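You operate a simulated robot arm through the tools that you are given. There is no shell and no other tool.

You are at the controls of a simulated robot arm. One attempt, no reset.

Task
Set the roll gap to the head card, then wind a test strand.
Fine: free the gap lever first, lock it again before winding; keep the lid shut and wind the feed knob fully.

It is judged by the outcome, as a careful person would: the job done as asked, and still so three seconds after it is handed in. It fails if anything else is knocked over, pushed out of place, dropped, spilled or broken. A push-on lid holds only when it is set on centred and level and pressed home; a screw cap is set on level and turned clockwise until tight.

Robot
A 7-joint arm with a two-finger parallel gripper, fixed in place. Base frame: the origin is on the floor under the middle of its stand, x ahead of it, y to its left, z up; the work surface is at about z = 86. Readings come in cm, degrees, newtons and seconds.
It reaches about 137.2 cm from its shoulder. Its first joint turns from -149.0 to 149.0 degrees. Payload 3.43 kg.
The tool frame sits at the grasp point between the pads (the TCP): z along the fingers, y along the line on which they close. The tips reach 3 cm beyond it. Largest opening 9.4 cm; finger width 2.8, thickness 1; the body of the gripper, 5 by 9.6 cm, starts 5.5 cm behind the TCP.
Orientation is that of the tool frame in the base frame, as a unit quaternion [w, x, y, z]. With the fingers straight down and closing along the base's y, the tool's x points along the base's -x, its y along +y and its z along -z.

Tools
- The arm moves only by the tool send_rows. Its arguments are lists of equal length, an entry for each row: "linear": the shift along the base's x, y, z in cm, a list of three; "rotation": the turn, a rotation vector about the base's x, y, z in degrees, a list of three; "gripper": the finger opening in cm, from 0 to 9.4. In form: {"linear": [[dx, dy, dz], ...], "rotation": [[wx, wy, wz], ...], "gripper": [gripper, ...]}. A call has 1 to 20 rows; each row is the pose to reach, as a shift and turn from the pose commanded when the call began. A row lasts 0.2 s, in which the tool goes at most 5 cm and 8.6 degrees; a call with a longer step from one row to the next is refused whole, and so is a gripper value outside its range. Where a pose cannot be reached the arm comes as near as it can. A force on the tool above 90 N (or 10 N above the force at the start of the call, whichever is more), or a blocked arm, ends the call early, and 0.2 s more pass. Each finger travels about 4.5 cm/s and halts on what it meets, pressing with about 27 N; the grip force reading is that of the motor and also rises with nothing between the fingers. The clock runs only during rows and for 0.2 s after the last one: add rows that repeat a pose to give the fingers time. It gives the time, the measured TCP pose, the force on the tool (base axes), the opening and the grip force at its end, in the units of the frame above (readings bear some noise), with the torque about the TCP (base axes, N m) and any sound that the robot's microphone picked up.
- Cameras (640 x 400 px; columns grow to the right, rows downward): "scene" is fixed at [40.09, 49.96, 148.16]; the picture's right is [-0.94, -0.35, 0.00], its down [-0.11, 0.30, -0.95] and it looks along [0.33, -0.89, -0.32] (base axes); focal length 358 px, centre (320, 200). "wrist" rides on the gripper at [7.6, 1.4, -10.2] in the tool frame; the picture's right is [-0.18, 0.98, 0.00], its down [-0.75, -0.14, -0.64] and it looks along [-0.63, -0.12, 0.77] (tool axes); focal length 243 px, centre (320, 200). There is no depth. A picture from a camera that has moved, and an enlarged one, comes with that camera's place and axes in the base frame and with its lens.
- camera(camera): a new picture of that camera. It takes no simulated time.
- inspect(camera, box): a new picture of the part [left, top, right, bottom] of that camera's present view, enlarged. It takes no simulated time.
- job_done(): hands the job in; it is judged then, once.

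Places have to be worked out from the pictures, the camera data and where the tool is seen. Open the gripper and draw the arm clear of the work before you hand the job in, unless the task says otherwise.

The tools are called as a command line: name --argument value ..., lists and objects as JSON in quotes. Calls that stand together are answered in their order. send_rows: Moves the arm, as the interface text tells. Its arguments: {"type":"object","properties":{"linear":{"type":"array"},"rotation":{"type":"array"},"gripper":{"type":"array"}},"required":["linear","rotation","gripper"]} The other tools are called the same way: camera (camera) takes a picture; inspect (camera, box) takes an enlarged picture of a part of a camera's view; job_done () hands the job in.

At the start:

```text
time_s: 0.0
ee_pos: [65.9, -73.64, 120.96]
ee_rot: [0.0, 0.001, 1.0, 0.0]
contact_force: [0.2, -0.6, 0.4]
torque: [-0.01, -0.05, 0.01]
gripper_width: 9.4
grip_force: 0.1
```

scene: 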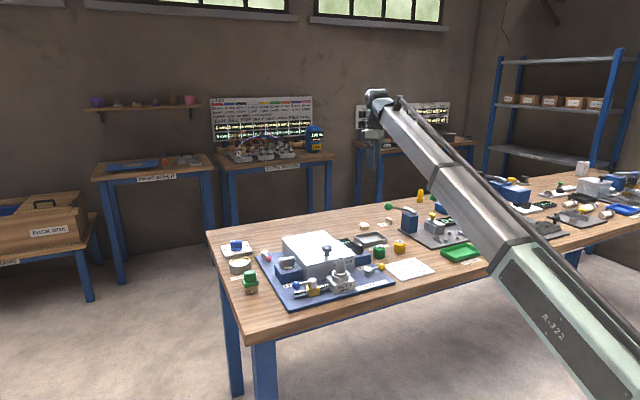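
wrist: 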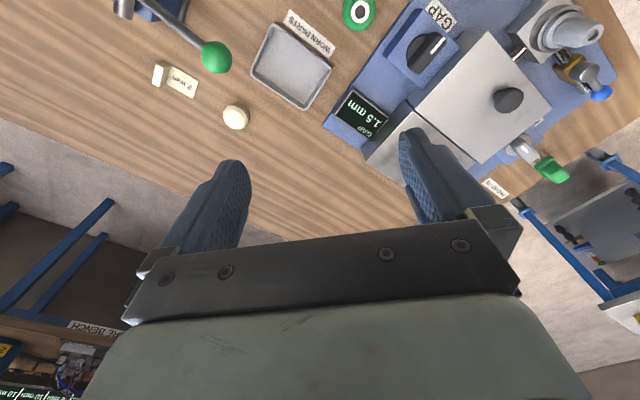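

I'll start by looking closely at the workstation with both cameras before moving anything.

inspect --camera "scene" --box '[220, 220, 420, 310]'

inspect --camera "scene" --box '[370, 170, 640, 290]'

inspect --camera "scene" --box '[200, 90, 330, 170]'

inspect --camera "wrist" --box '[320, 0, 640, 200]'

inspect --camera "wrist" --box '[100, 0, 420, 200]'

```text
3.20 times, centred on (320, 265) of scene
camera zoom: at [40.09, 49.96, 148.16], right [-0.94, -0.35, 0.0], down [-0.11, 0.3, -0.95], along [0.33, -0.89, -0.32], focal length 1146 px, centre (320, -8)
```

zoom: 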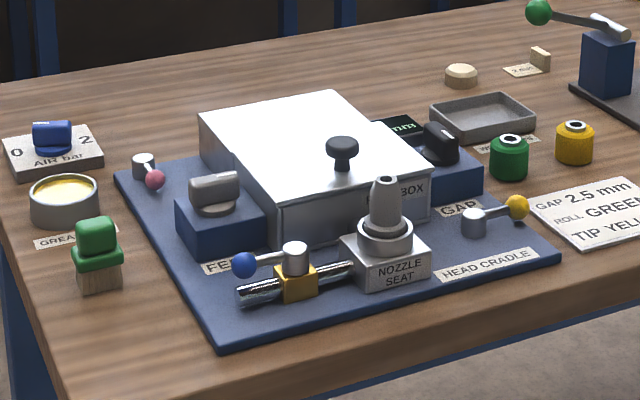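

```text
2.37 times, centred on (505, 230) of scene
camera zoom: at [40.09, 49.96, 148.16], right [-0.94, -0.35, 0.0], down [-0.11, 0.3, -0.95], along [0.33, -0.89, -0.32], focal length 849 px, centre (-118, 129)
```

zoom: 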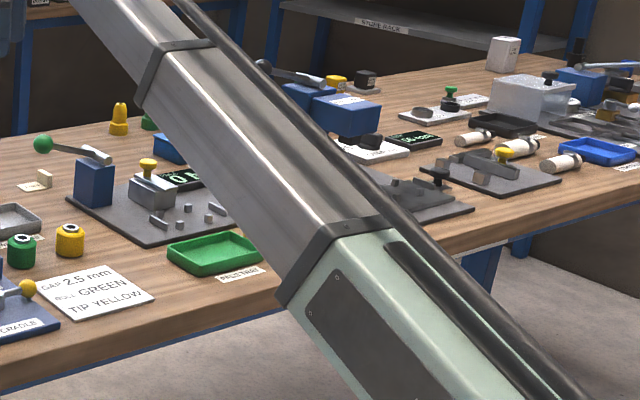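

```text
4.92 times, centred on (265, 130) of scene
camera zoom: at [40.09, 49.96, 148.16], right [-0.94, -0.35, 0.0], down [-0.11, 0.3, -0.95], along [0.33, -0.89, -0.32], focal length 1764 px, centre (591, 545)
```

zoom: 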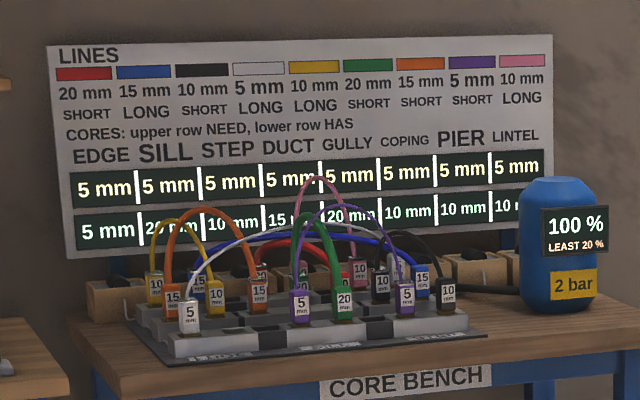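

```text
2.00 times, centred on (480, 100) of wrist
camera zoom: at [58.38, -72.19, 131.02], right [0.18, 0.98, 0.0], down [0.75, -0.14, 0.64], along [0.63, -0.12, -0.77], focal length 485 px, centre (0, 400)
```

zoom: 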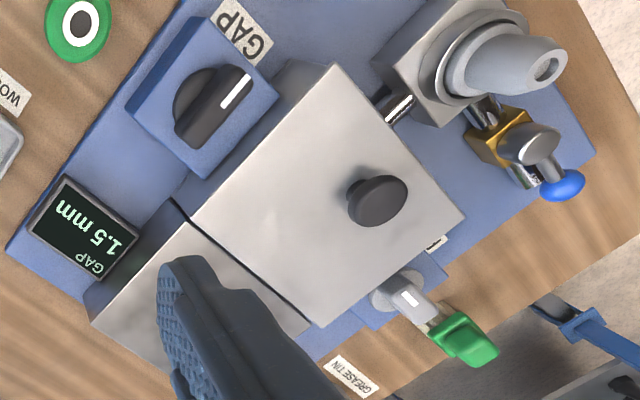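

```text
2.00 times, centred on (260, 100) of wrist
camera zoom: at [58.38, -72.19, 131.02], right [0.18, 0.98, 0.0], down [0.75, -0.14, 0.64], along [0.63, -0.12, -0.77], focal length 485 px, centre (440, 400)
```

zoom: 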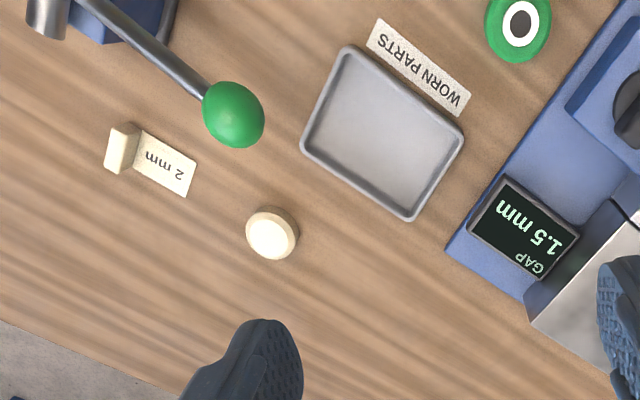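

The scene shows the head station: GAP knob (black), FEED knob (grey), three small levers (pink, blue, yellow balls), a GAP display reading 1.5 mm, and the head card "GAP 2.5 mm". I'll move over the station at a safe height to view it from above.

send_rows --linear '[[0.5, 3.8, 0], [1, 7.6, 0], [1.5, 11.4, 0], [2, 15.2, 0], [2.5, 19, 0], [3, 22.8, 0], [3.5, 26.6, 0], [3.5, 26.6, 0]]' --rotation '[[0, 0, 0], [0, 0, 0], [0, 0, 0], [0, 0, 0], [0, 0, 0], [0, 0, 0], [0, 0, 0], [0, 0, 0]]' --gripper '[9.4, 9.4, 9.4, 9.4, 9.4, 9.4, 9.4, 9.4]'

camera --camera "wrist"

camera --camera "scene"

```text
time_s: 1.8
ee_pos: [69.98, -47.35, 119.53]
ee_rot: [0.009, 0.001, 1.0, -0.007]
contact_force: [12.1, -20.3, -31.2]
torque: [1.79, -1.03, 1.37]
gripper_width: 9.4
grip_force: 0.1
out of reach, approached as far as the arm can: row 5, 6, 7, 8
```

```text
taken
camera wrist: at [62.18, -45.79, 129.4], right [0.18, 0.98, -0.01], down [0.74, -0.13, 0.66], along [0.65, -0.13, -0.75], focal length 243 px, centre (320, 200)
```

wrist: 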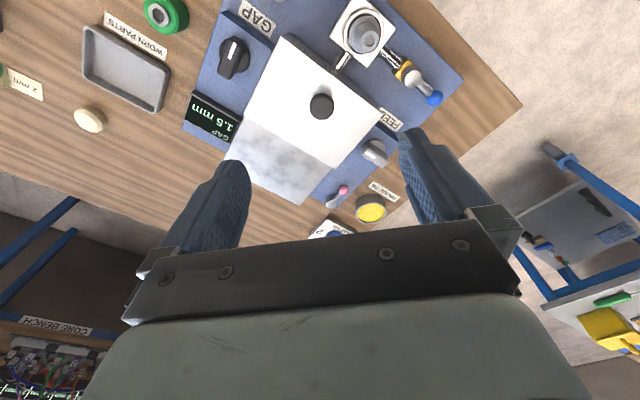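

```text
taken
```

scene: 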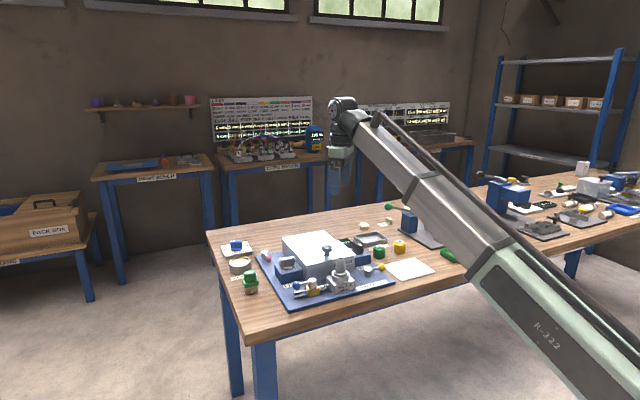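

The arm reported being near a reach limit. I'll hold still a moment and re-read the pose and force.

send_rows --linear '[[0, 0, 0], [0, 0, 0]]' --rotation '[[0, 0, 0], [0, 0, 0]]' --gripper '[9.4, 9.4]'

inspect --camera "wrist" --box '[180, 0, 480, 200]'

inspect --camera "scene" --box '[230, 220, 400, 310]'

inspect --camera "scene" --box '[300, 80, 460, 180]'

```text
time_s: 2.4
ee_pos: [69.79, -47.43, 119.42]
ee_rot: [0.01, 0.0, 1.0, -0.006]
contact_force: [17.3, -10.9, -40.7]
torque: [0.29, -1.12, 0.37]
gripper_width: 9.41
grip_force: 0.1
```

```text
2.00 times, centred on (330, 100) of wrist
camera zoom: at [62.17, -45.8, 129.4], right [0.19, 0.98, -0.01], down [0.74, -0.13, 0.66], along [0.65, -0.13, -0.75], focal length 485 px, centre (300, 400)
```

zoom: 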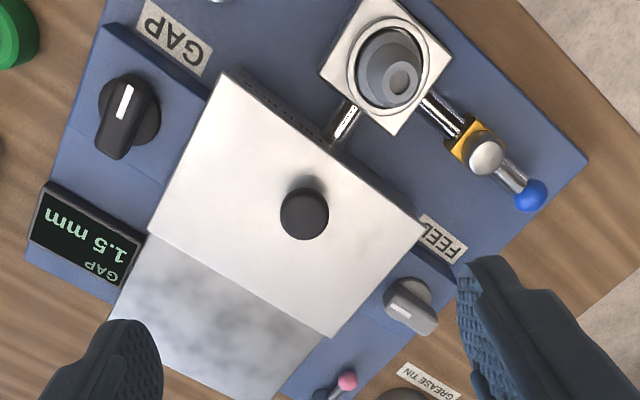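

```text
3.76 times, centred on (315, 265) of scene
camera zoom: at [40.09, 49.96, 148.16], right [-0.94, -0.35, 0.0], down [-0.11, 0.3, -0.95], along [0.33, -0.89, -0.32], focal length 1349 px, centre (339, -45)
```

zoom: 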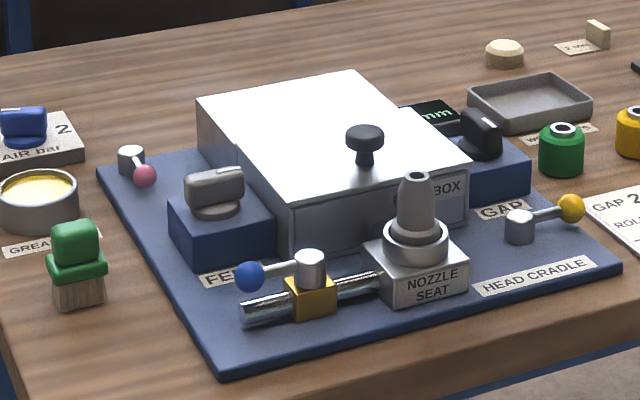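

```text
4.00 times, centred on (380, 130) of scene
camera zoom: at [40.09, 49.96, 148.16], right [-0.94, -0.35, 0.0], down [-0.11, 0.3, -0.95], along [0.33, -0.89, -0.32], focal length 1433 px, centre (80, 480)
```

zoom: 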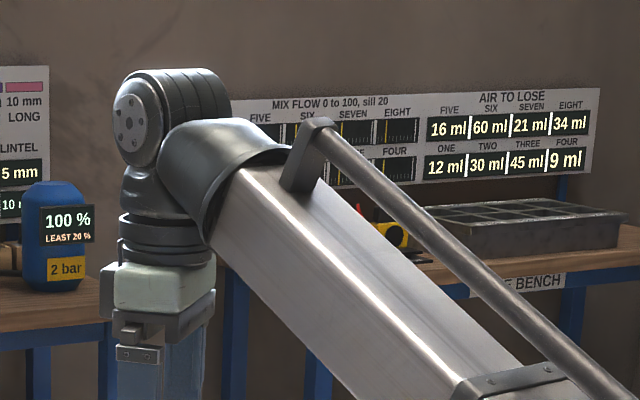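

There's no contact visible and the offset looks like a wrist joint at its limit, since the arm is high and close in. I'll back away and lower slightly to check that the force goes away, and to bring the yellow lever into view.

send_rows --linear '[[0, -3, -2], [0, -6, -4], [-1, -9, -6], [-2, -12, -8], [-4, -12, -9], [-6, -12, -10], [-6, -12, -10]]' --rotation '[[0, 0, 0], [0, 0, 0], [0, 0, 0], [0, 0, 0], [0, 0, 0], [0, 0, 0], [0, 0, 0]]' --gripper '[9.4, 9.4, 9.4, 9.4, 9.4, 9.4, 9.4]'

camera --camera "wrist"

```text
time_s: 4.0
ee_pos: [63.81, -59.39, 109.44]
ee_rot: [0.0, 0.0, 1.0, 0.0]
contact_force: [0.2, 0.6, 0.6]
torque: [-0.01, 0.01, -0.02]
gripper_width: 9.38
grip_force: 0.1
```

```text
taken
camera wrist: at [56.36, -57.97, 119.56], right [0.18, 0.98, 0.0], down [0.75, -0.14, 0.64], along [0.63, -0.12, -0.77], focal length 243 px, centre (320, 200)
```

wrist: 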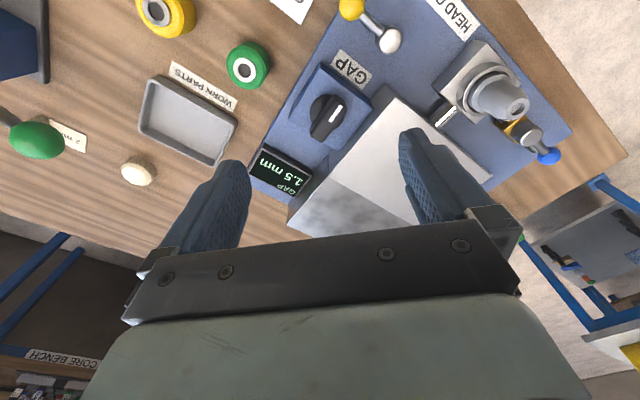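

The force is back to zero here, so it was the joint limit. I'll zoom in on the yellow lever and the gap knob area.

inspect --camera "wrist" --box '[240, 0, 580, 210]'

inspect --camera "scene" --box '[330, 230, 440, 300]'

inspect --camera "scene" --box '[230, 230, 330, 300]'

```text
1.88 times, centred on (410, 105) of wrist
camera zoom: at [56.36, -57.97, 119.56], right [0.18, 0.98, 0.0], down [0.75, -0.14, 0.64], along [0.63, -0.12, -0.77], focal length 457 px, centre (151, 379)
```

zoom: 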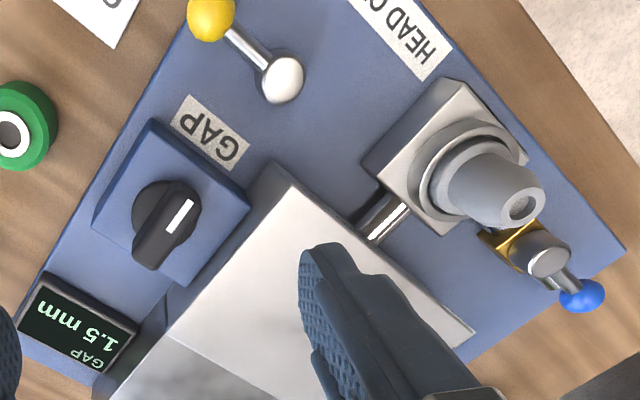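

```text
5.71 times, centred on (385, 265) of scene
camera zoom: at [40.09, 49.96, 148.16], right [-0.94, -0.35, 0.0], down [-0.11, 0.3, -0.95], along [0.33, -0.89, -0.32], focal length 2047 px, centre (-51, -171)
```

zoom: 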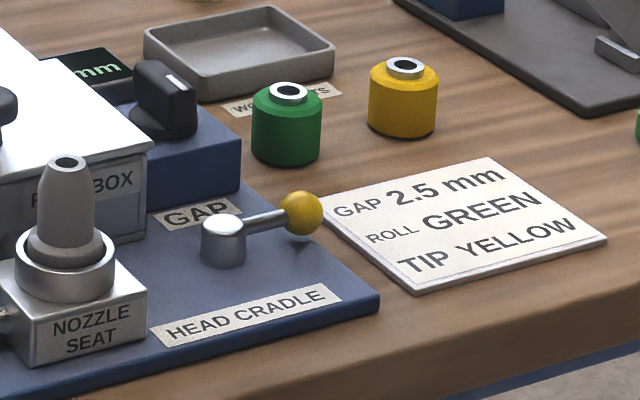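

```text
5.71 times, centred on (280, 265) of scene
camera zoom: at [40.09, 49.96, 148.16], right [-0.94, -0.35, 0.0], down [-0.11, 0.3, -0.95], along [0.33, -0.89, -0.32], focal length 2047 px, centre (549, -171)
```

zoom: 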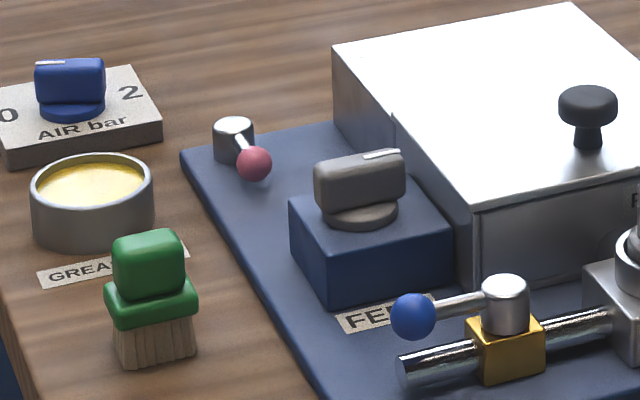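

The yellow-balled lever next to the GAP label is the likely gap lock: post at about (61.2, -51.6), ball at about (57.7, -55.2, 89.5). I'll go above the ball with the gripper yawed so that the fingers straddle the lever arm.

send_rows --linear '[[-1, 0.7, -1], [-2, 1.4, -2], [-3, 2.1, -3], [-4, 2.8, -4], [-5, 3.5, -5], [-6.1, 4.2, -6.4], [-6.1, 4.2, -7.4], [-6.1, 4.2, -7.4]]' --rotation '[[0, 0, 7.8], [0, 0, 15.6], [0, 0, 23.4], [0, 0, 31.2], [0, 0, 39], [0, 0, 46.6], [0, 0, 46.6], [0, 0, 46.6]]' --gripper '[8, 7, 6, 5, 4, 3.6, 3.6, 3.6]'

camera --camera "wrist"

camera --camera "scene"

```text
time_s: 5.8
ee_pos: [57.74, -55.06, 101.97]
ee_rot: [0.0, -0.395, 0.919, 0.001]
contact_force: [-0.7, -0.2, 0.4]
torque: [-0.03, 0.0, 0.01]
gripper_width: 3.56
grip_force: 0.1
```

```text
taken
camera wrist: at [51.63, -59.7, 112.17], right [-0.59, 0.81, 0.0], down [0.62, 0.45, 0.64], along [0.52, 0.38, -0.77], focal length 243 px, centre (320, 200)
```

wrist: 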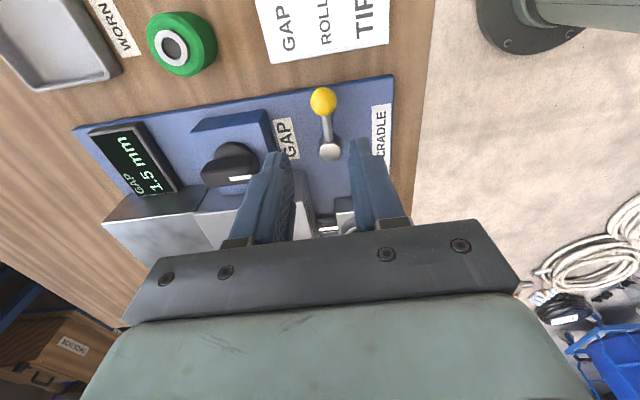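

```text
taken
```

scene: 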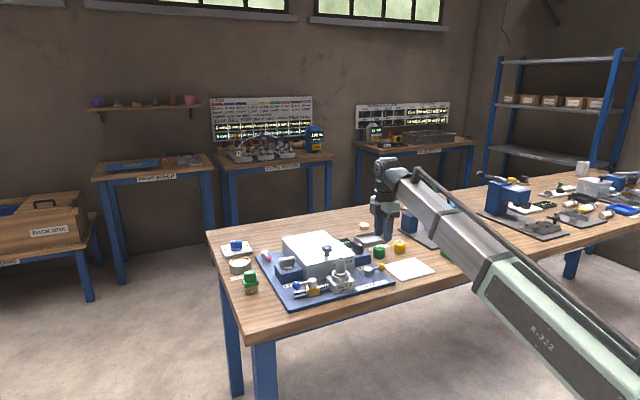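

I'll zoom in on the lever from this angle to check the alignment and look for lock markings.

inspect --camera "wrist" --box '[220, 60, 420, 190]'

inspect --camera "wrist" --box '[80, 80, 320, 230]'

```text
3.08 times, centred on (320, 125) of wrist
camera zoom: at [51.63, -59.7, 112.17], right [-0.59, 0.81, 0.0], down [0.62, 0.45, 0.64], along [0.52, 0.38, -0.77], focal length 746 px, centre (320, 431)
```

zoom: 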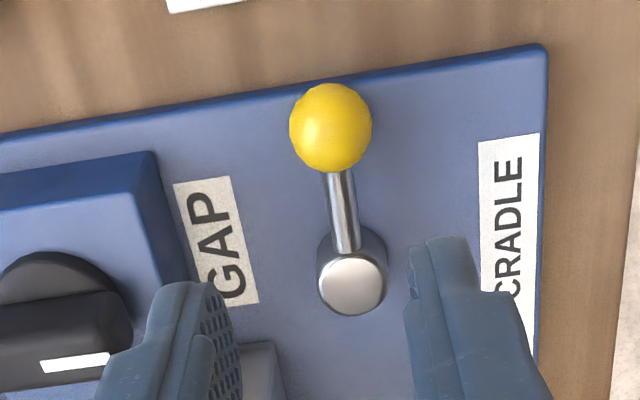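

```text
2.67 times, centred on (200, 155) of wrist
camera zoom: at [51.63, -59.7, 112.17], right [-0.59, 0.81, 0.0], down [0.62, 0.45, 0.64], along [0.52, 0.38, -0.77], focal length 647 px, centre (640, 320)
```

zoom: 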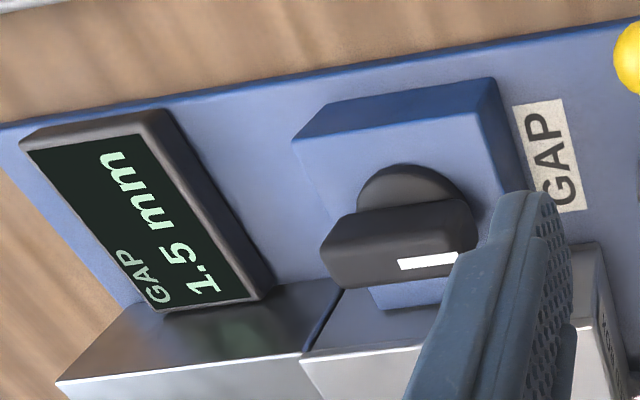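

The lever is well centred between the fingers (the ball is about 2.4 cm across, with a 3.6 cm opening). I'll descend so the fingertips straddle the ball just above the plate.

send_rows --linear '[[-0.1, -0.1, -3], [-0.2, -0.1, -6], [-0.2, -0.1, -8.5], [-0.2, -0.1, -9.7], [-0.2, -0.1, -10.4], [-0.2, -0.1, -10.4]]' --rotation '[[0, 0, 0], [0, 0, 0], [0, 0, 0], [0, 0, 0], [0, 0, 0], [0, 0, 0]]' --gripper '[3.6, 3.6, 3.6, 3.6, 3.6, 3.6]'

camera --camera "wrist"

inspect --camera "scene" --box '[320, 210, 440, 290]'

```text
time_s: 7.2
ee_pos: [57.59, -55.17, 91.69]
ee_rot: [0.001, -0.396, 0.918, 0.001]
contact_force: [-0.1, 0.7, -0.2]
torque: [0.01, -0.03, 0.0]
gripper_width: 3.6
grip_force: 0.0
```

```text
taken
camera wrist: at [51.45, -59.83, 101.89], right [-0.59, 0.81, 0.0], down [0.62, 0.45, 0.64], along [0.52, 0.38, -0.77], focal length 243 px, centre (320, 200)
```

wrist: 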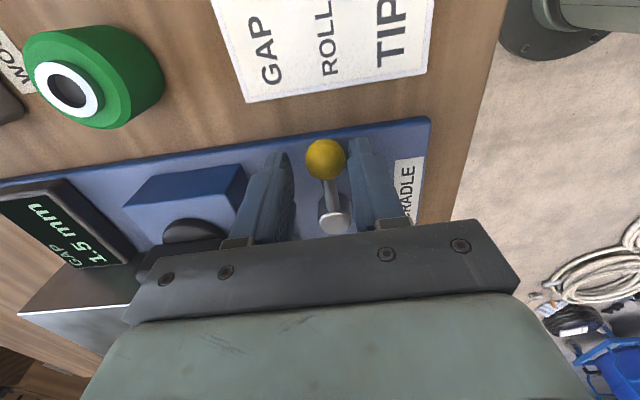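

```text
5.00 times, centred on (380, 250) of scene
camera zoom: at [40.09, 49.96, 148.16], right [-0.94, -0.35, 0.0], down [-0.11, 0.3, -0.95], along [0.33, -0.89, -0.32], focal length 1791 px, centre (20, -50)
```

zoom: 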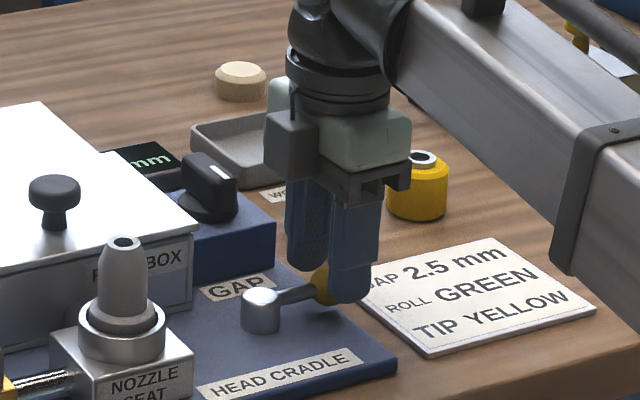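

The ball sits between the fingers. I'll test the loosening direction (counter-clockwise from above) with a small arc and watch the force.

send_rows --linear '[[0.32, -0.29, 0], [0.5, -0.42, 0], [0.67, -0.54, 0], [0.67, -0.54, 0]]' --rotation '[[0, 0, 5], [0, 0, 7.5], [0, 0, 10], [0, 0, 10]]' --gripper '[3.6, 3.6, 3.6, 3.6]'

inspect --camera "wrist" --box '[220, 100, 420, 230]'

```text
time_s: 8.2
ee_pos: [58.21, -55.75, 91.78]
ee_rot: [0.0, -0.474, 0.88, 0.001]
contact_force: [-9.5, 14.9, 0.7]
torque: [0.45, 0.28, -0.12]
gripper_width: 4.53
grip_force: 8.3
```

```text
3.08 times, centred on (320, 165) of wrist
camera zoom: at [52.94, -61.34, 101.87], right [-0.72, 0.69, 0.0], down [0.53, 0.55, 0.64], along [0.44, 0.46, -0.77], focal length 746 px, centre (320, 308)
```

zoom: 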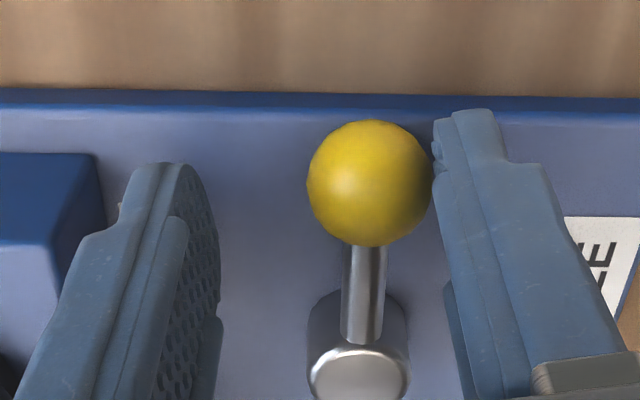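

The ball stayed at about (57.3, -55.5) while the finger pressed at about 18 N, so it's blocked this way. I'll return and try gently the other way (clockwise from above).

send_rows --linear '[[-0.35, 0.25, 0], [-0.67, 0.54, 0], [-0.95, 0.86, 0], [-1.1, 1.05, 0], [-1.22, 1.22, 0], [-1.22, 1.22, 0]]' --rotation '[[0, 0, -5], [0, 0, -10], [0, 0, -15], [0, 0, -17.5], [0, 0, -20], [0, 0, -20]]' --gripper '[3.6, 3.6, 3.6, 3.6, 3.6, 3.6]'

inspect --camera "wrist" --box '[220, 100, 420, 230]'

```text
time_s: 9.6
ee_pos: [57.09, -54.64, 91.71]
ee_rot: [0.0, -0.315, 0.949, 0.0]
contact_force: [-0.3, 0.5, -0.9]
torque: [0.04, 0.0, 0.04]
gripper_width: 3.61
grip_force: 0.1
```

```text
3.08 times, centred on (320, 165) of wrist
camera zoom: at [50.2, -58.08, 101.89], right [-0.44, 0.9, 0.0], down [0.69, 0.34, 0.64], along [0.58, 0.28, -0.77], focal length 746 px, centre (320, 308)
```

zoom: 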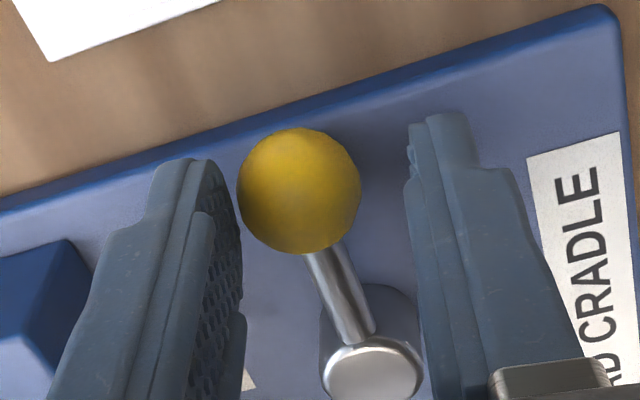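

No contact yet on this side. I'll continue the clockwise arc a bit further.

send_rows --linear '[[-0.2, 0.25, 0], [-0.37, 0.5, 0], [-0.52, 0.75, 0], [-0.52, 0.75, 0]]' --rotation '[[0, 0, -3], [0, 0, -6], [0, 0, -9], [0, 0, -9]]' --gripper '[3.6, 3.6, 3.6, 3.6]'

inspect --camera "wrist" --box '[220, 100, 420, 230]'

```text
time_s: 10.6
ee_pos: [56.55, -53.94, 91.77]
ee_rot: [0.0, -0.238, 0.971, 0.0]
contact_force: [-0.6, 0.0, -0.2]
torque: [0.0, -0.03, -0.01]
gripper_width: 3.64
grip_force: 0.1
```

```text
3.08 times, centred on (320, 165) of wrist
camera zoom: at [49.23, -56.2, 101.84], right [-0.29, 0.96, 0.0], down [0.73, 0.22, 0.64], along [0.61, 0.19, -0.77], focal length 746 px, centre (320, 308)
```

zoom: 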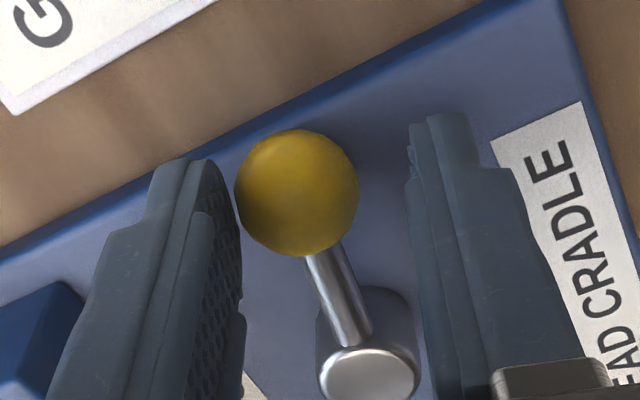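

The lever moves freely clockwise with nearly no force. I'll keep sweeping it along the arc around the post.

send_rows --linear '[[-0.18, 0.33, 0], [-0.33, 0.67, 0], [-0.45, 1.02, 0], [-0.54, 1.39, 0], [-0.6, 1.76, 0], [-0.63, 2.13, 0], [-0.63, 2.13, 0]]' --rotation '[[0, 0, -5], [0, 0, -10], [0, 0, -15], [0, 0, -20], [0, 0, -25], [0, 0, -30], [0, 0, -30]]' --gripper '[3.6, 3.6, 3.6, 3.6, 3.6, 3.6, 3.6]'

inspect --camera "wrist" --box '[220, 100, 420, 230]'

```text
time_s: 12.2
ee_pos: [55.9, -51.76, 91.73]
ee_rot: [0.0, 0.021, 1.0, 0.0]
contact_force: [0.7, 0.1, -0.1]
torque: [0.02, -0.02, 0.02]
gripper_width: 3.64
grip_force: 0.3
```

```text
3.08 times, centred on (320, 165) of wrist
camera zoom: at [48.44, -50.02, 101.91], right [0.23, 0.97, 0.0], down [0.75, -0.17, 0.64], along [0.63, -0.15, -0.77], focal length 746 px, centre (320, 308)
```

zoom: 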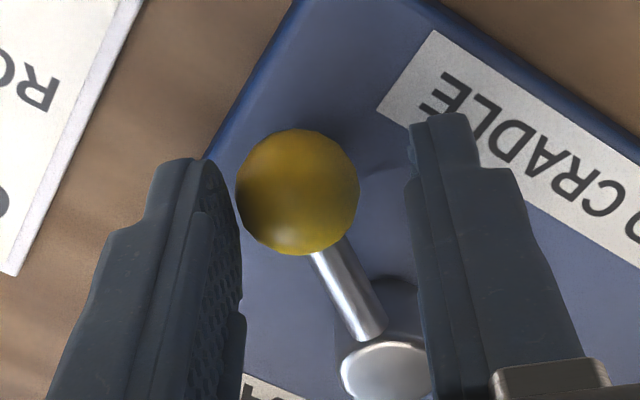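

The lever has now swept to about 189° with no resistance. I'll continue the sweep to find its free-end stop.

send_rows --linear '[[0, 0.39, 0], [0.03, 0.785, 0], [0.09, 1.17, 0], [0.19, 1.55, 0], [0.32, 1.92, 0], [0.32, 1.92, 0]]' --rotation '[[0, 0, -5], [0, 0, -10], [0, 0, -15], [0, 0, -20], [0, 0, -25], [0, 0, -25]]' --gripper '[3.6, 3.6, 3.6, 3.6, 3.6, 3.6]'

inspect --camera "wrist" --box '[220, 100, 420, 230]'

inspect --camera "scene" --box '[320, 210, 440, 290]'

```text
time_s: 13.6
ee_pos: [56.31, -49.79, 91.76]
ee_rot: [0.0, 0.237, 0.971, 0.0]
contact_force: [-0.8, 0.0, 0.3]
torque: [-0.03, 0.03, 0.0]
gripper_width: 3.63
grip_force: 0.1
```

```text
3.08 times, centred on (320, 165) of wrist
camera zoom: at [50.29, -45.1, 101.88], right [0.62, 0.79, 0.0], down [0.6, -0.47, 0.64], along [0.51, -0.4, -0.77], focal length 746 px, centre (320, 308)
```

zoom: 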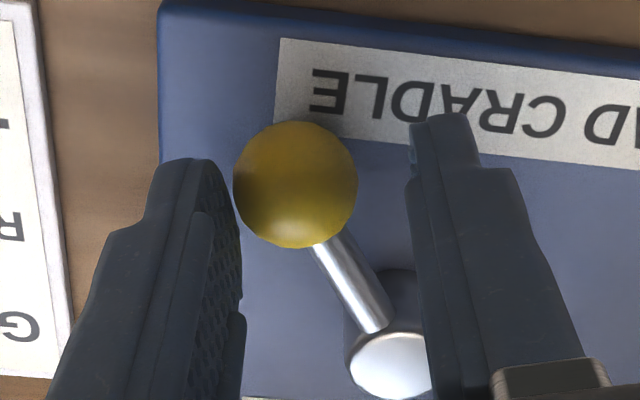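

```text
5.00 times, centred on (380, 250) of scene
camera zoom: at [40.09, 49.96, 148.16], right [-0.94, -0.35, 0.0], down [-0.11, 0.3, -0.95], along [0.33, -0.89, -0.32], focal length 1791 px, centre (20, -50)
```

zoom: 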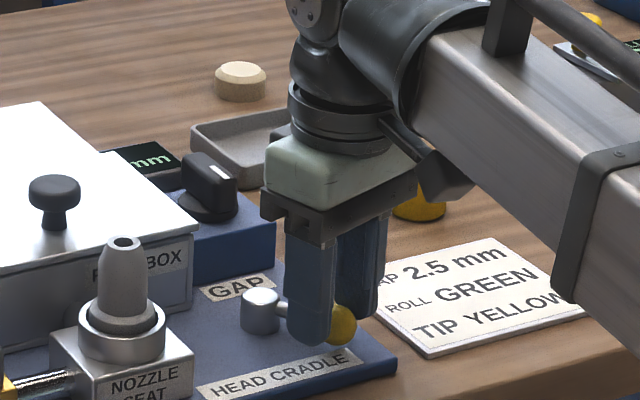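

The lever is at about 164° and still free. I'll continue another 20° or so.

send_rows --linear '[[0.15, 0.35, 0], [0.34, 0.69, 0], [0.55, 1.01, 0], [0.79, 1.31, 0], [0.79, 1.31, 0]]' --rotation '[[0, 0, -5], [0, 0, -10], [0, 0, -15], [0, 0, -20], [0, 0, -20]]' --gripper '[3.6, 3.6, 3.6, 3.6, 3.6]'

inspect --camera "wrist" --box '[220, 100, 420, 230]'

```text
time_s: 14.8
ee_pos: [56.87, -48.65, 91.89]
ee_rot: [-0.001, 0.404, 0.915, -0.003]
contact_force: [-12.5, -26.6, 0.5]
torque: [-0.85, 0.33, 0.2]
gripper_width: 5.2
grip_force: 13.9
```

```text
3.08 times, centred on (320, 165) of wrist
camera zoom: at [52.98, -42.09, 101.91], right [0.85, 0.53, -0.01], down [0.41, -0.65, 0.64], along [0.34, -0.55, -0.77], focal length 746 px, centre (320, 308)
```

zoom: 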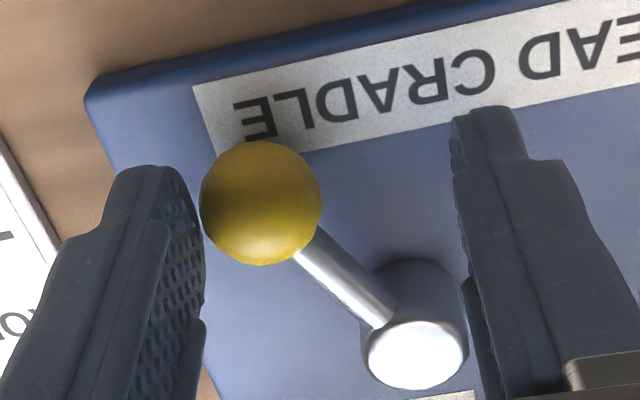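

The force rose to about 29 N with the ball at about 154°, so this is the free-end stop after a roughly 70° sweep. I'll back off a little and lift clear.

send_rows --linear '[[-0.25, -0.35, 0], [-0.45, -0.65, 0], [-0.45, -0.65, 3], [-0.45, -0.65, 6.5], [-0.45, -0.65, 10], [-0.45, -0.65, 10]]' --rotation '[[0, 0, 5], [0, 0, 10], [0, 0, 10], [0, 0, 10], [0, 0, 10], [0, 0, 10]]' --gripper '[4.5, 4.5, 4.5, 4.5, 4.5, 4.5]'

camera --camera "wrist"

inspect --camera "scene" --box '[320, 210, 440, 290]'

```text
time_s: 16.2
ee_pos: [56.52, -49.19, 101.85]
ee_rot: [0.0, 0.32, 0.947, 0.0]
contact_force: [0.8, -0.1, 0.2]
torque: [-0.01, 0.01, 0.0]
gripper_width: 4.48
grip_force: 0.1
```

```text
taken
camera wrist: at [51.51, -43.43, 111.97], right [0.74, 0.67, 0.0], down [0.51, -0.57, 0.64], along [0.43, -0.48, -0.77], focal length 243 px, centre (320, 200)
```

wrist: 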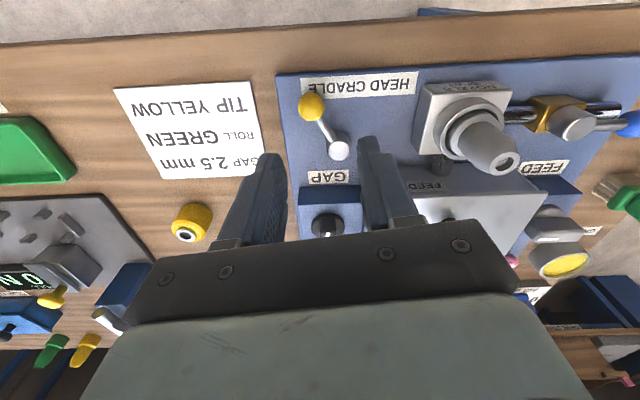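

```text
5.00 times, centred on (380, 250) of scene
camera zoom: at [40.09, 49.96, 148.16], right [-0.94, -0.35, 0.0], down [-0.11, 0.3, -0.95], along [0.33, -0.89, -0.32], focal length 1791 px, centre (20, -50)
```

zoom: 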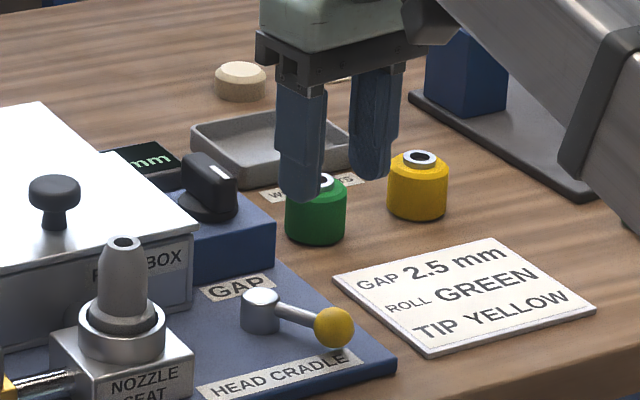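

The lever is fully over to the free side. Next I'll position above the GAP knob (about 66.9, -59) for a closer view of it and the display.

send_rows --linear '[[2, -2, 1], [4, -4, 2], [6, -6, 2.5], [8, -8, 2.5], [10, -9.6, 2.5], [10, -9.6, 2.5]]' --rotation '[[0, 0, -2], [0, 0, -4], [0, 0, -6], [0, 0, -7.7], [0, 0, -7.7], [0, 0, -7.7]]' --gripper '[5, 5.5, 6, 6, 6, 6]'

camera --camera "wrist"

inspect --camera "scene" --box '[320, 200, 440, 280]'

```text
time_s: 17.6
ee_pos: [66.59, -58.79, 104.04]
ee_rot: [0.0, 0.384, 0.924, 0.001]
contact_force: [0.5, -0.5, -1.2]
torque: [0.0, -0.01, 0.01]
gripper_width: 5.99
grip_force: 0.2
```

```text
taken
camera wrist: at [62.32, -52.36, 114.23], right [0.83, 0.56, 0.0], down [0.43, -0.63, 0.64], along [0.36, -0.53, -0.77], focal length 243 px, centre (320, 200)
```

wrist: 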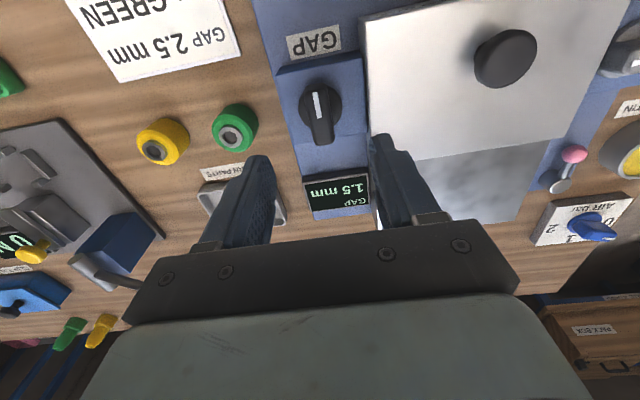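

```text
5.00 times, centred on (380, 240) of scene
camera zoom: at [40.09, 49.96, 148.16], right [-0.94, -0.35, 0.0], down [-0.11, 0.3, -0.95], along [0.33, -0.89, -0.32], focal length 1791 px, centre (20, 0)
```

zoom: 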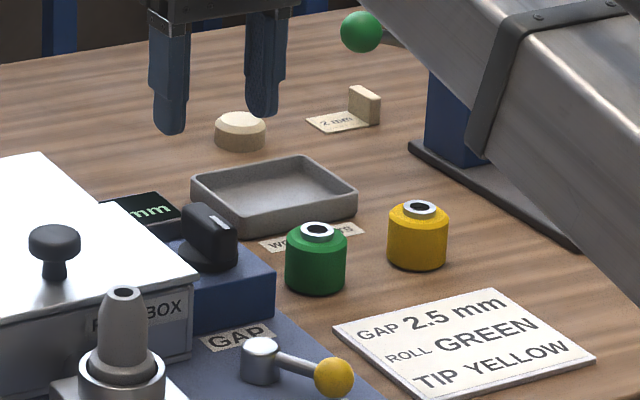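

The display and the knob are both visible from here. I'll zoom in on the knob for its exact position and bar orientation.

inspect --camera "wrist" --box '[250, 20, 410, 220]'

inspect --camera "scene" --box '[335, 225, 385, 258]'

```text
2.00 times, centred on (330, 120) of wrist
camera zoom: at [62.32, -52.36, 114.23], right [0.83, 0.56, 0.0], down [0.43, -0.63, 0.64], along [0.36, -0.53, -0.77], focal length 485 px, centre (300, 360)
```

zoom: 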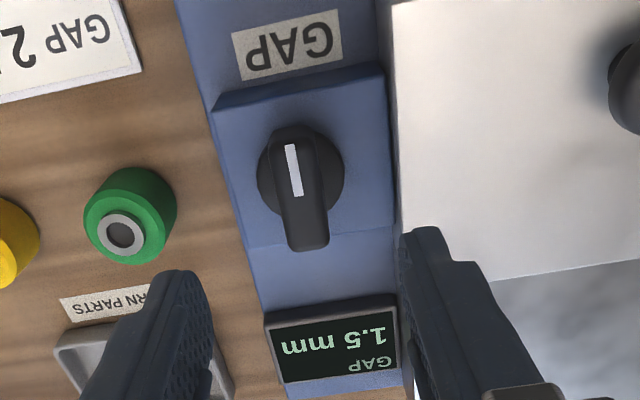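

```text
12.12 times, centred on (360, 242) of scene
camera zoom: at [40.09, 49.96, 148.16], right [-0.94, -0.35, 0.0], down [-0.11, 0.3, -0.95], along [0.33, -0.89, -0.32], focal length 4342 px, centre (-165, -303)
```

zoom: 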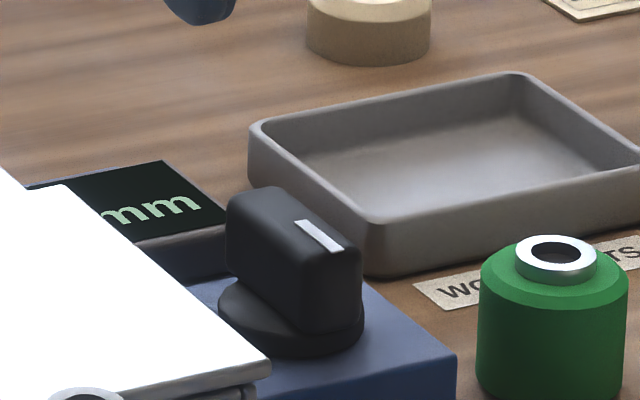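

The knob centre is at about (66.6, -58.6), its bar points at about 137°, and its top is at z≈95. I'll descend with a 3.2 cm opening (clear of the lid edge about 3.8 cm away) and close on the bar.

send_rows --linear '[[0, 0.15, 0], [0, 0.15, 0], [0, 0.15, -2], [0, 0.15, -4.5], [0, 0.15, -6.5], [0, 0.15, -7.6], [0, 0.15, -8.3], [0, 0.15, -8.3]]' --rotation '[[0, 0, 1], [0, 0, 2], [0, 0, 2], [0, 0, 2], [0, 0, 2], [0, 0, 2], [0, 0, 2], [0, 0, 2]]' --gripper '[4.5, 3.2, 3.2, 3.2, 3.2, 3.2, 3.2, 3.2]'

camera --camera "wrist"

inspect --camera "scene" --box '[320, 210, 420, 276]'

```text
time_s: 19.4
ee_pos: [66.49, -58.62, 95.8]
ee_rot: [-0.001, 0.366, 0.93, 0.001]
contact_force: [0.0, 0.4, -0.9]
torque: [0.01, 0.02, 0.0]
gripper_width: 3.18
grip_force: 0.1
```

```text
taken
camera wrist: at [62.1, -52.33, 105.95], right [0.81, 0.59, 0.0], down [0.45, -0.62, 0.64], along [0.38, -0.52, -0.77], focal length 243 px, centre (320, 200)
```

wrist: 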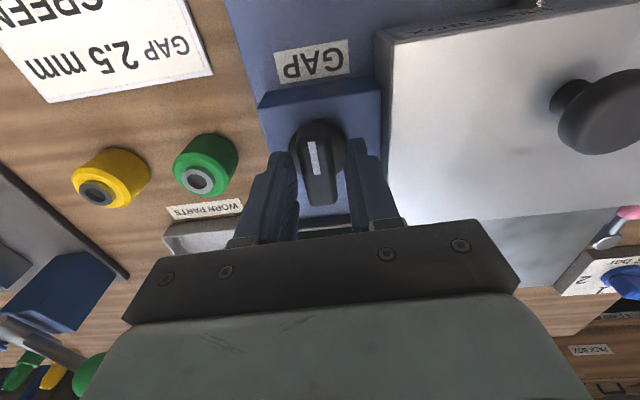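

```text
6.06 times, centred on (370, 243) of scene
camera zoom: at [40.09, 49.96, 148.16], right [-0.94, -0.35, 0.0], down [-0.11, 0.3, -0.95], along [0.33, -0.89, -0.32], focal length 2171 px, centre (17, -61)
```

zoom: 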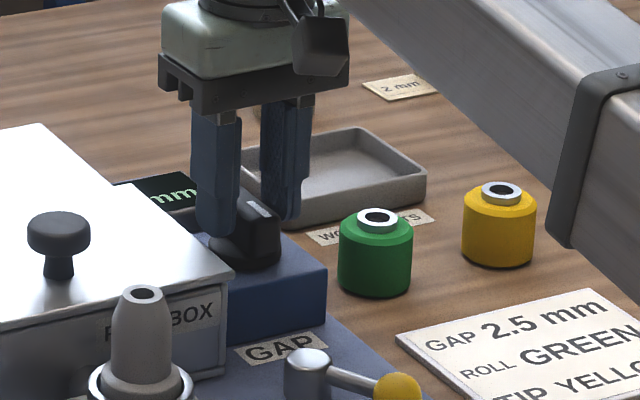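

The fingers straddle the bar with no contact force. I'll close on it.

send_rows --linear '[[0, 0, 0], [0, 0, 0], [0, 0, 0]]' --rotation '[[0, 0, 0], [0, 0, 0], [0, 0, 0]]' --gripper '[2, 1.2, 1.2]'

inspect --camera "wrist" --box '[240, 90, 400, 240]'

```text
time_s: 20.2
ee_pos: [66.54, -58.73, 95.96]
ee_rot: [0.0, 0.368, 0.93, -0.001]
contact_force: [-9.3, -15.3, -1.8]
torque: [-0.46, 0.08, -0.09]
gripper_width: 1.98
grip_force: 44.8
```

```text
2.67 times, centred on (320, 165) of wrist
camera zoom: at [62.02, -52.46, 105.95], right [0.81, 0.59, 0.0], down [0.45, -0.62, 0.64], along [0.38, -0.52, -0.77], focal length 647 px, centre (320, 293)
```

zoom: 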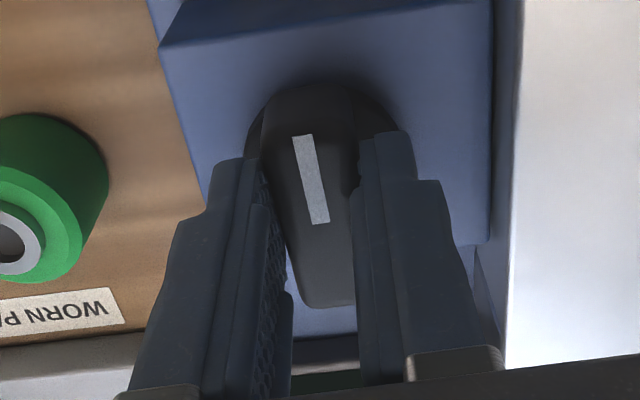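

Gripped at 2.0 cm with a small sideways load. I'll shift slightly to relieve it, turn the knob about 12° clockwise (seen from above), and check the display.

send_rows --linear '[[-0.1, -0.15, 0], [-0.1, -0.15, 0], [-0.1, -0.15, 0], [-0.1, -0.15, 0], [-0.1, -0.15, 0]]' --rotation '[[0, 0, 0], [0, 0, -4], [0, 0, -8], [0, 0, -12], [0, 0, -12]]' --gripper '[1.2, 1.2, 1.2, 1.2, 1.2]'

camera --camera "wrist"

inspect --camera "wrist" --box '[240, 90, 400, 240]'

inspect --camera "scene" --box '[320, 225, 380, 265]'

```text
time_s: 21.4
ee_pos: [66.51, -58.79, 95.87]
ee_rot: [0.0, 0.463, 0.886, 0.002]
contact_force: [-0.5, 1.3, -15.1]
torque: [-0.9, -0.7, 0.02]
gripper_width: 1.99
grip_force: 44.9
```

```text
taken
camera wrist: at [63.46, -51.64, 105.97], right [0.91, 0.41, 0.0], down [0.32, -0.7, 0.64], along [0.26, -0.58, -0.77], focal length 243 px, centre (320, 200)
```

wrist: 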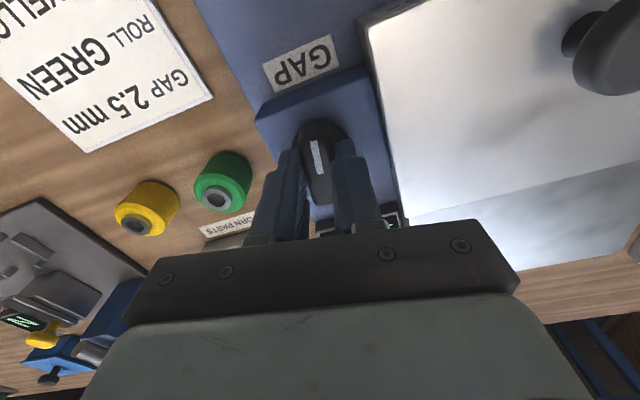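

```text
2.67 times, centred on (320, 165) of wrist
camera zoom: at [63.46, -51.64, 105.97], right [0.91, 0.41, 0.0], down [0.32, -0.7, 0.64], along [0.26, -0.58, -0.77], focal length 647 px, centre (320, 293)
```

zoom: 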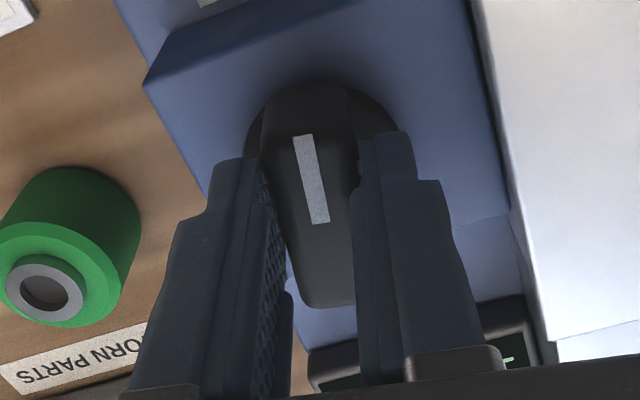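

```text
10.00 times, centred on (350, 245) of scene
camera zoom: at [40.09, 49.96, 148.16], right [-0.94, -0.35, 0.0], down [-0.11, 0.3, -0.95], along [0.33, -0.89, -0.32], focal length 3583 px, centre (20, -250)
```

zoom: 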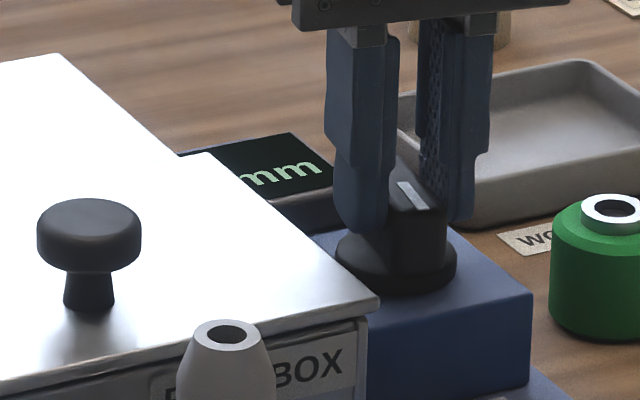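

The knob turned with the fingers, but the hand hides the display. I'll release, lift and read it.

send_rows --linear '[[0, 0, 0], [0, 0, 0], [0, 0, 2], [0, 0, 5], [0, 0, 8], [0, 0, 8]]' --rotation '[[0, 0, 0], [0, 0, 0], [0, 0, 0], [0, 0, 0], [0, 0, 0], [0, 0, 0]]' --gripper '[2.6, 3.2, 3.2, 4, 6, 6]'

inspect --camera "wrist" --box '[240, 60, 440, 240]'

```text
time_s: 22.8
ee_pos: [66.53, -58.67, 104.07]
ee_rot: [0.001, 0.463, 0.886, 0.0]
contact_force: [0.3, -0.1, -0.8]
torque: [0.02, -0.05, 0.0]
gripper_width: 5.97
grip_force: 0.1
```

```text
2.22 times, centred on (340, 150) of wrist
camera zoom: at [63.37, -51.68, 114.15], right [0.91, 0.41, 0.0], down [0.32, -0.7, 0.64], along [0.26, -0.59, -0.77], focal length 539 px, centre (276, 311)
```

zoom: 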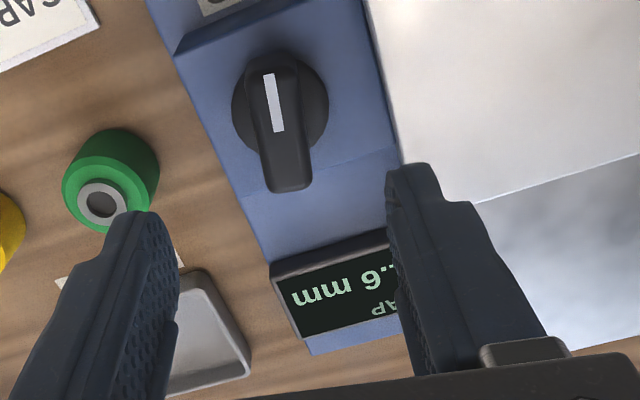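

The gap value changed. I'll zoom in to read the digits exactly.

inspect --camera "wrist" --box '[300, 150, 400, 215]'

```text
6.15 times, centred on (350, 182) of wrist
camera zoom: at [63.37, -51.68, 114.15], right [0.91, 0.41, 0.0], down [0.32, -0.7, 0.64], along [0.26, -0.59, -0.77], focal length 1493 px, centre (135, 308)
```

zoom: 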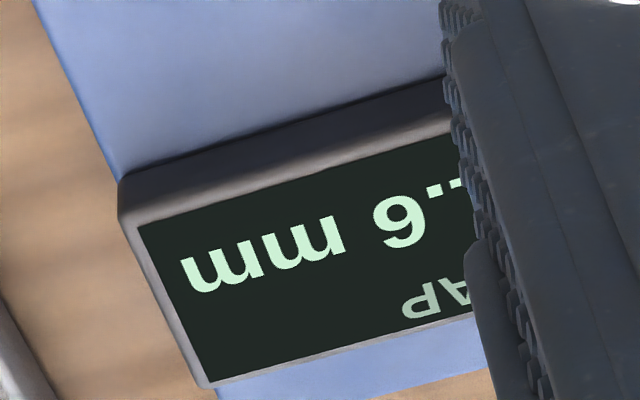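

The fingers partly hide the number, so I'll open wide at this height (clear of everything) to see the entire display.

send_rows --linear '[[0, 0, 0], [0, 0, 0], [0, 0, 0]]' --rotation '[[0, 0, 4], [0, 0, 8], [0, 0, 12]]' --gripper '[8, 9.4, 9.4]'

inspect --camera "wrist" --box '[290, 160, 390, 222]'

inspect --camera "wrist" --box '[260, 60, 420, 160]'

```text
time_s: 23.6
ee_pos: [66.44, -58.73, 103.91]
ee_rot: [0.0, 0.366, 0.931, 0.0]
contact_force: [0.4, 0.6, 0.0]
torque: [0.0, -0.05, -0.01]
gripper_width: 9.43
grip_force: 0.2
```

```text
6.40 times, centred on (340, 191) of wrist
camera zoom: at [61.94, -52.48, 114.06], right [0.81, 0.59, 0.0], down [0.45, -0.62, 0.64], along [0.38, -0.52, -0.77], focal length 1553 px, centre (192, 258)
```

zoom: 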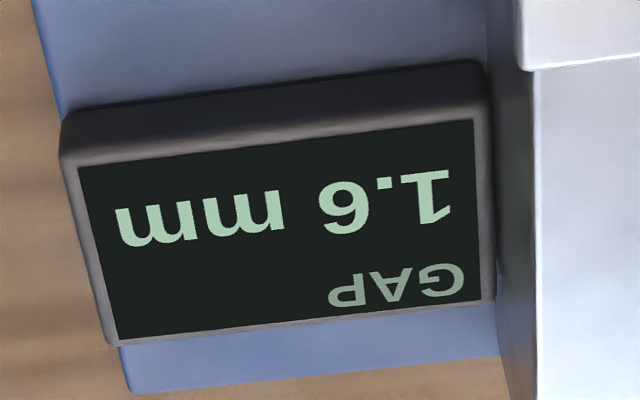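

```text
4.00 times, centred on (340, 110) of wrist
camera zoom: at [61.94, -52.48, 114.06], right [0.81, 0.59, 0.0], down [0.45, -0.62, 0.64], along [0.38, -0.52, -0.77], focal length 970 px, centre (240, 560)
```

zoom: 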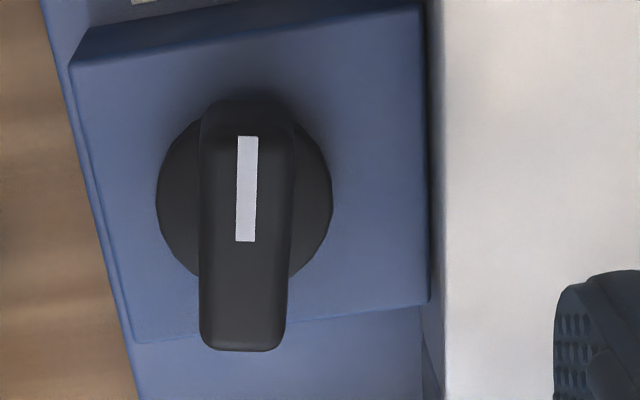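

I need to tell 6 from 9, so I'll zoom in on that glyph alone.

inspect --camera "wrist" --box '[332, 182, 364, 202]'

```text
16.00 times, centred on (348, 192) of wrist
camera zoom: at [61.94, -52.48, 114.06], right [0.81, 0.59, 0.0], down [0.45, -0.62, 0.64], along [0.38, -0.52, -0.77], focal length 3882 px, centre (-128, 328)
```

zoom: 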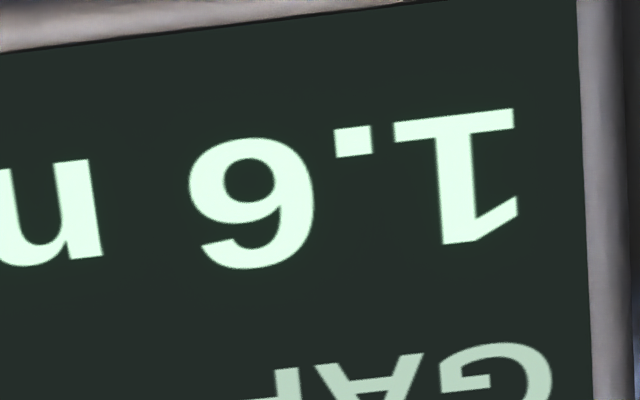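

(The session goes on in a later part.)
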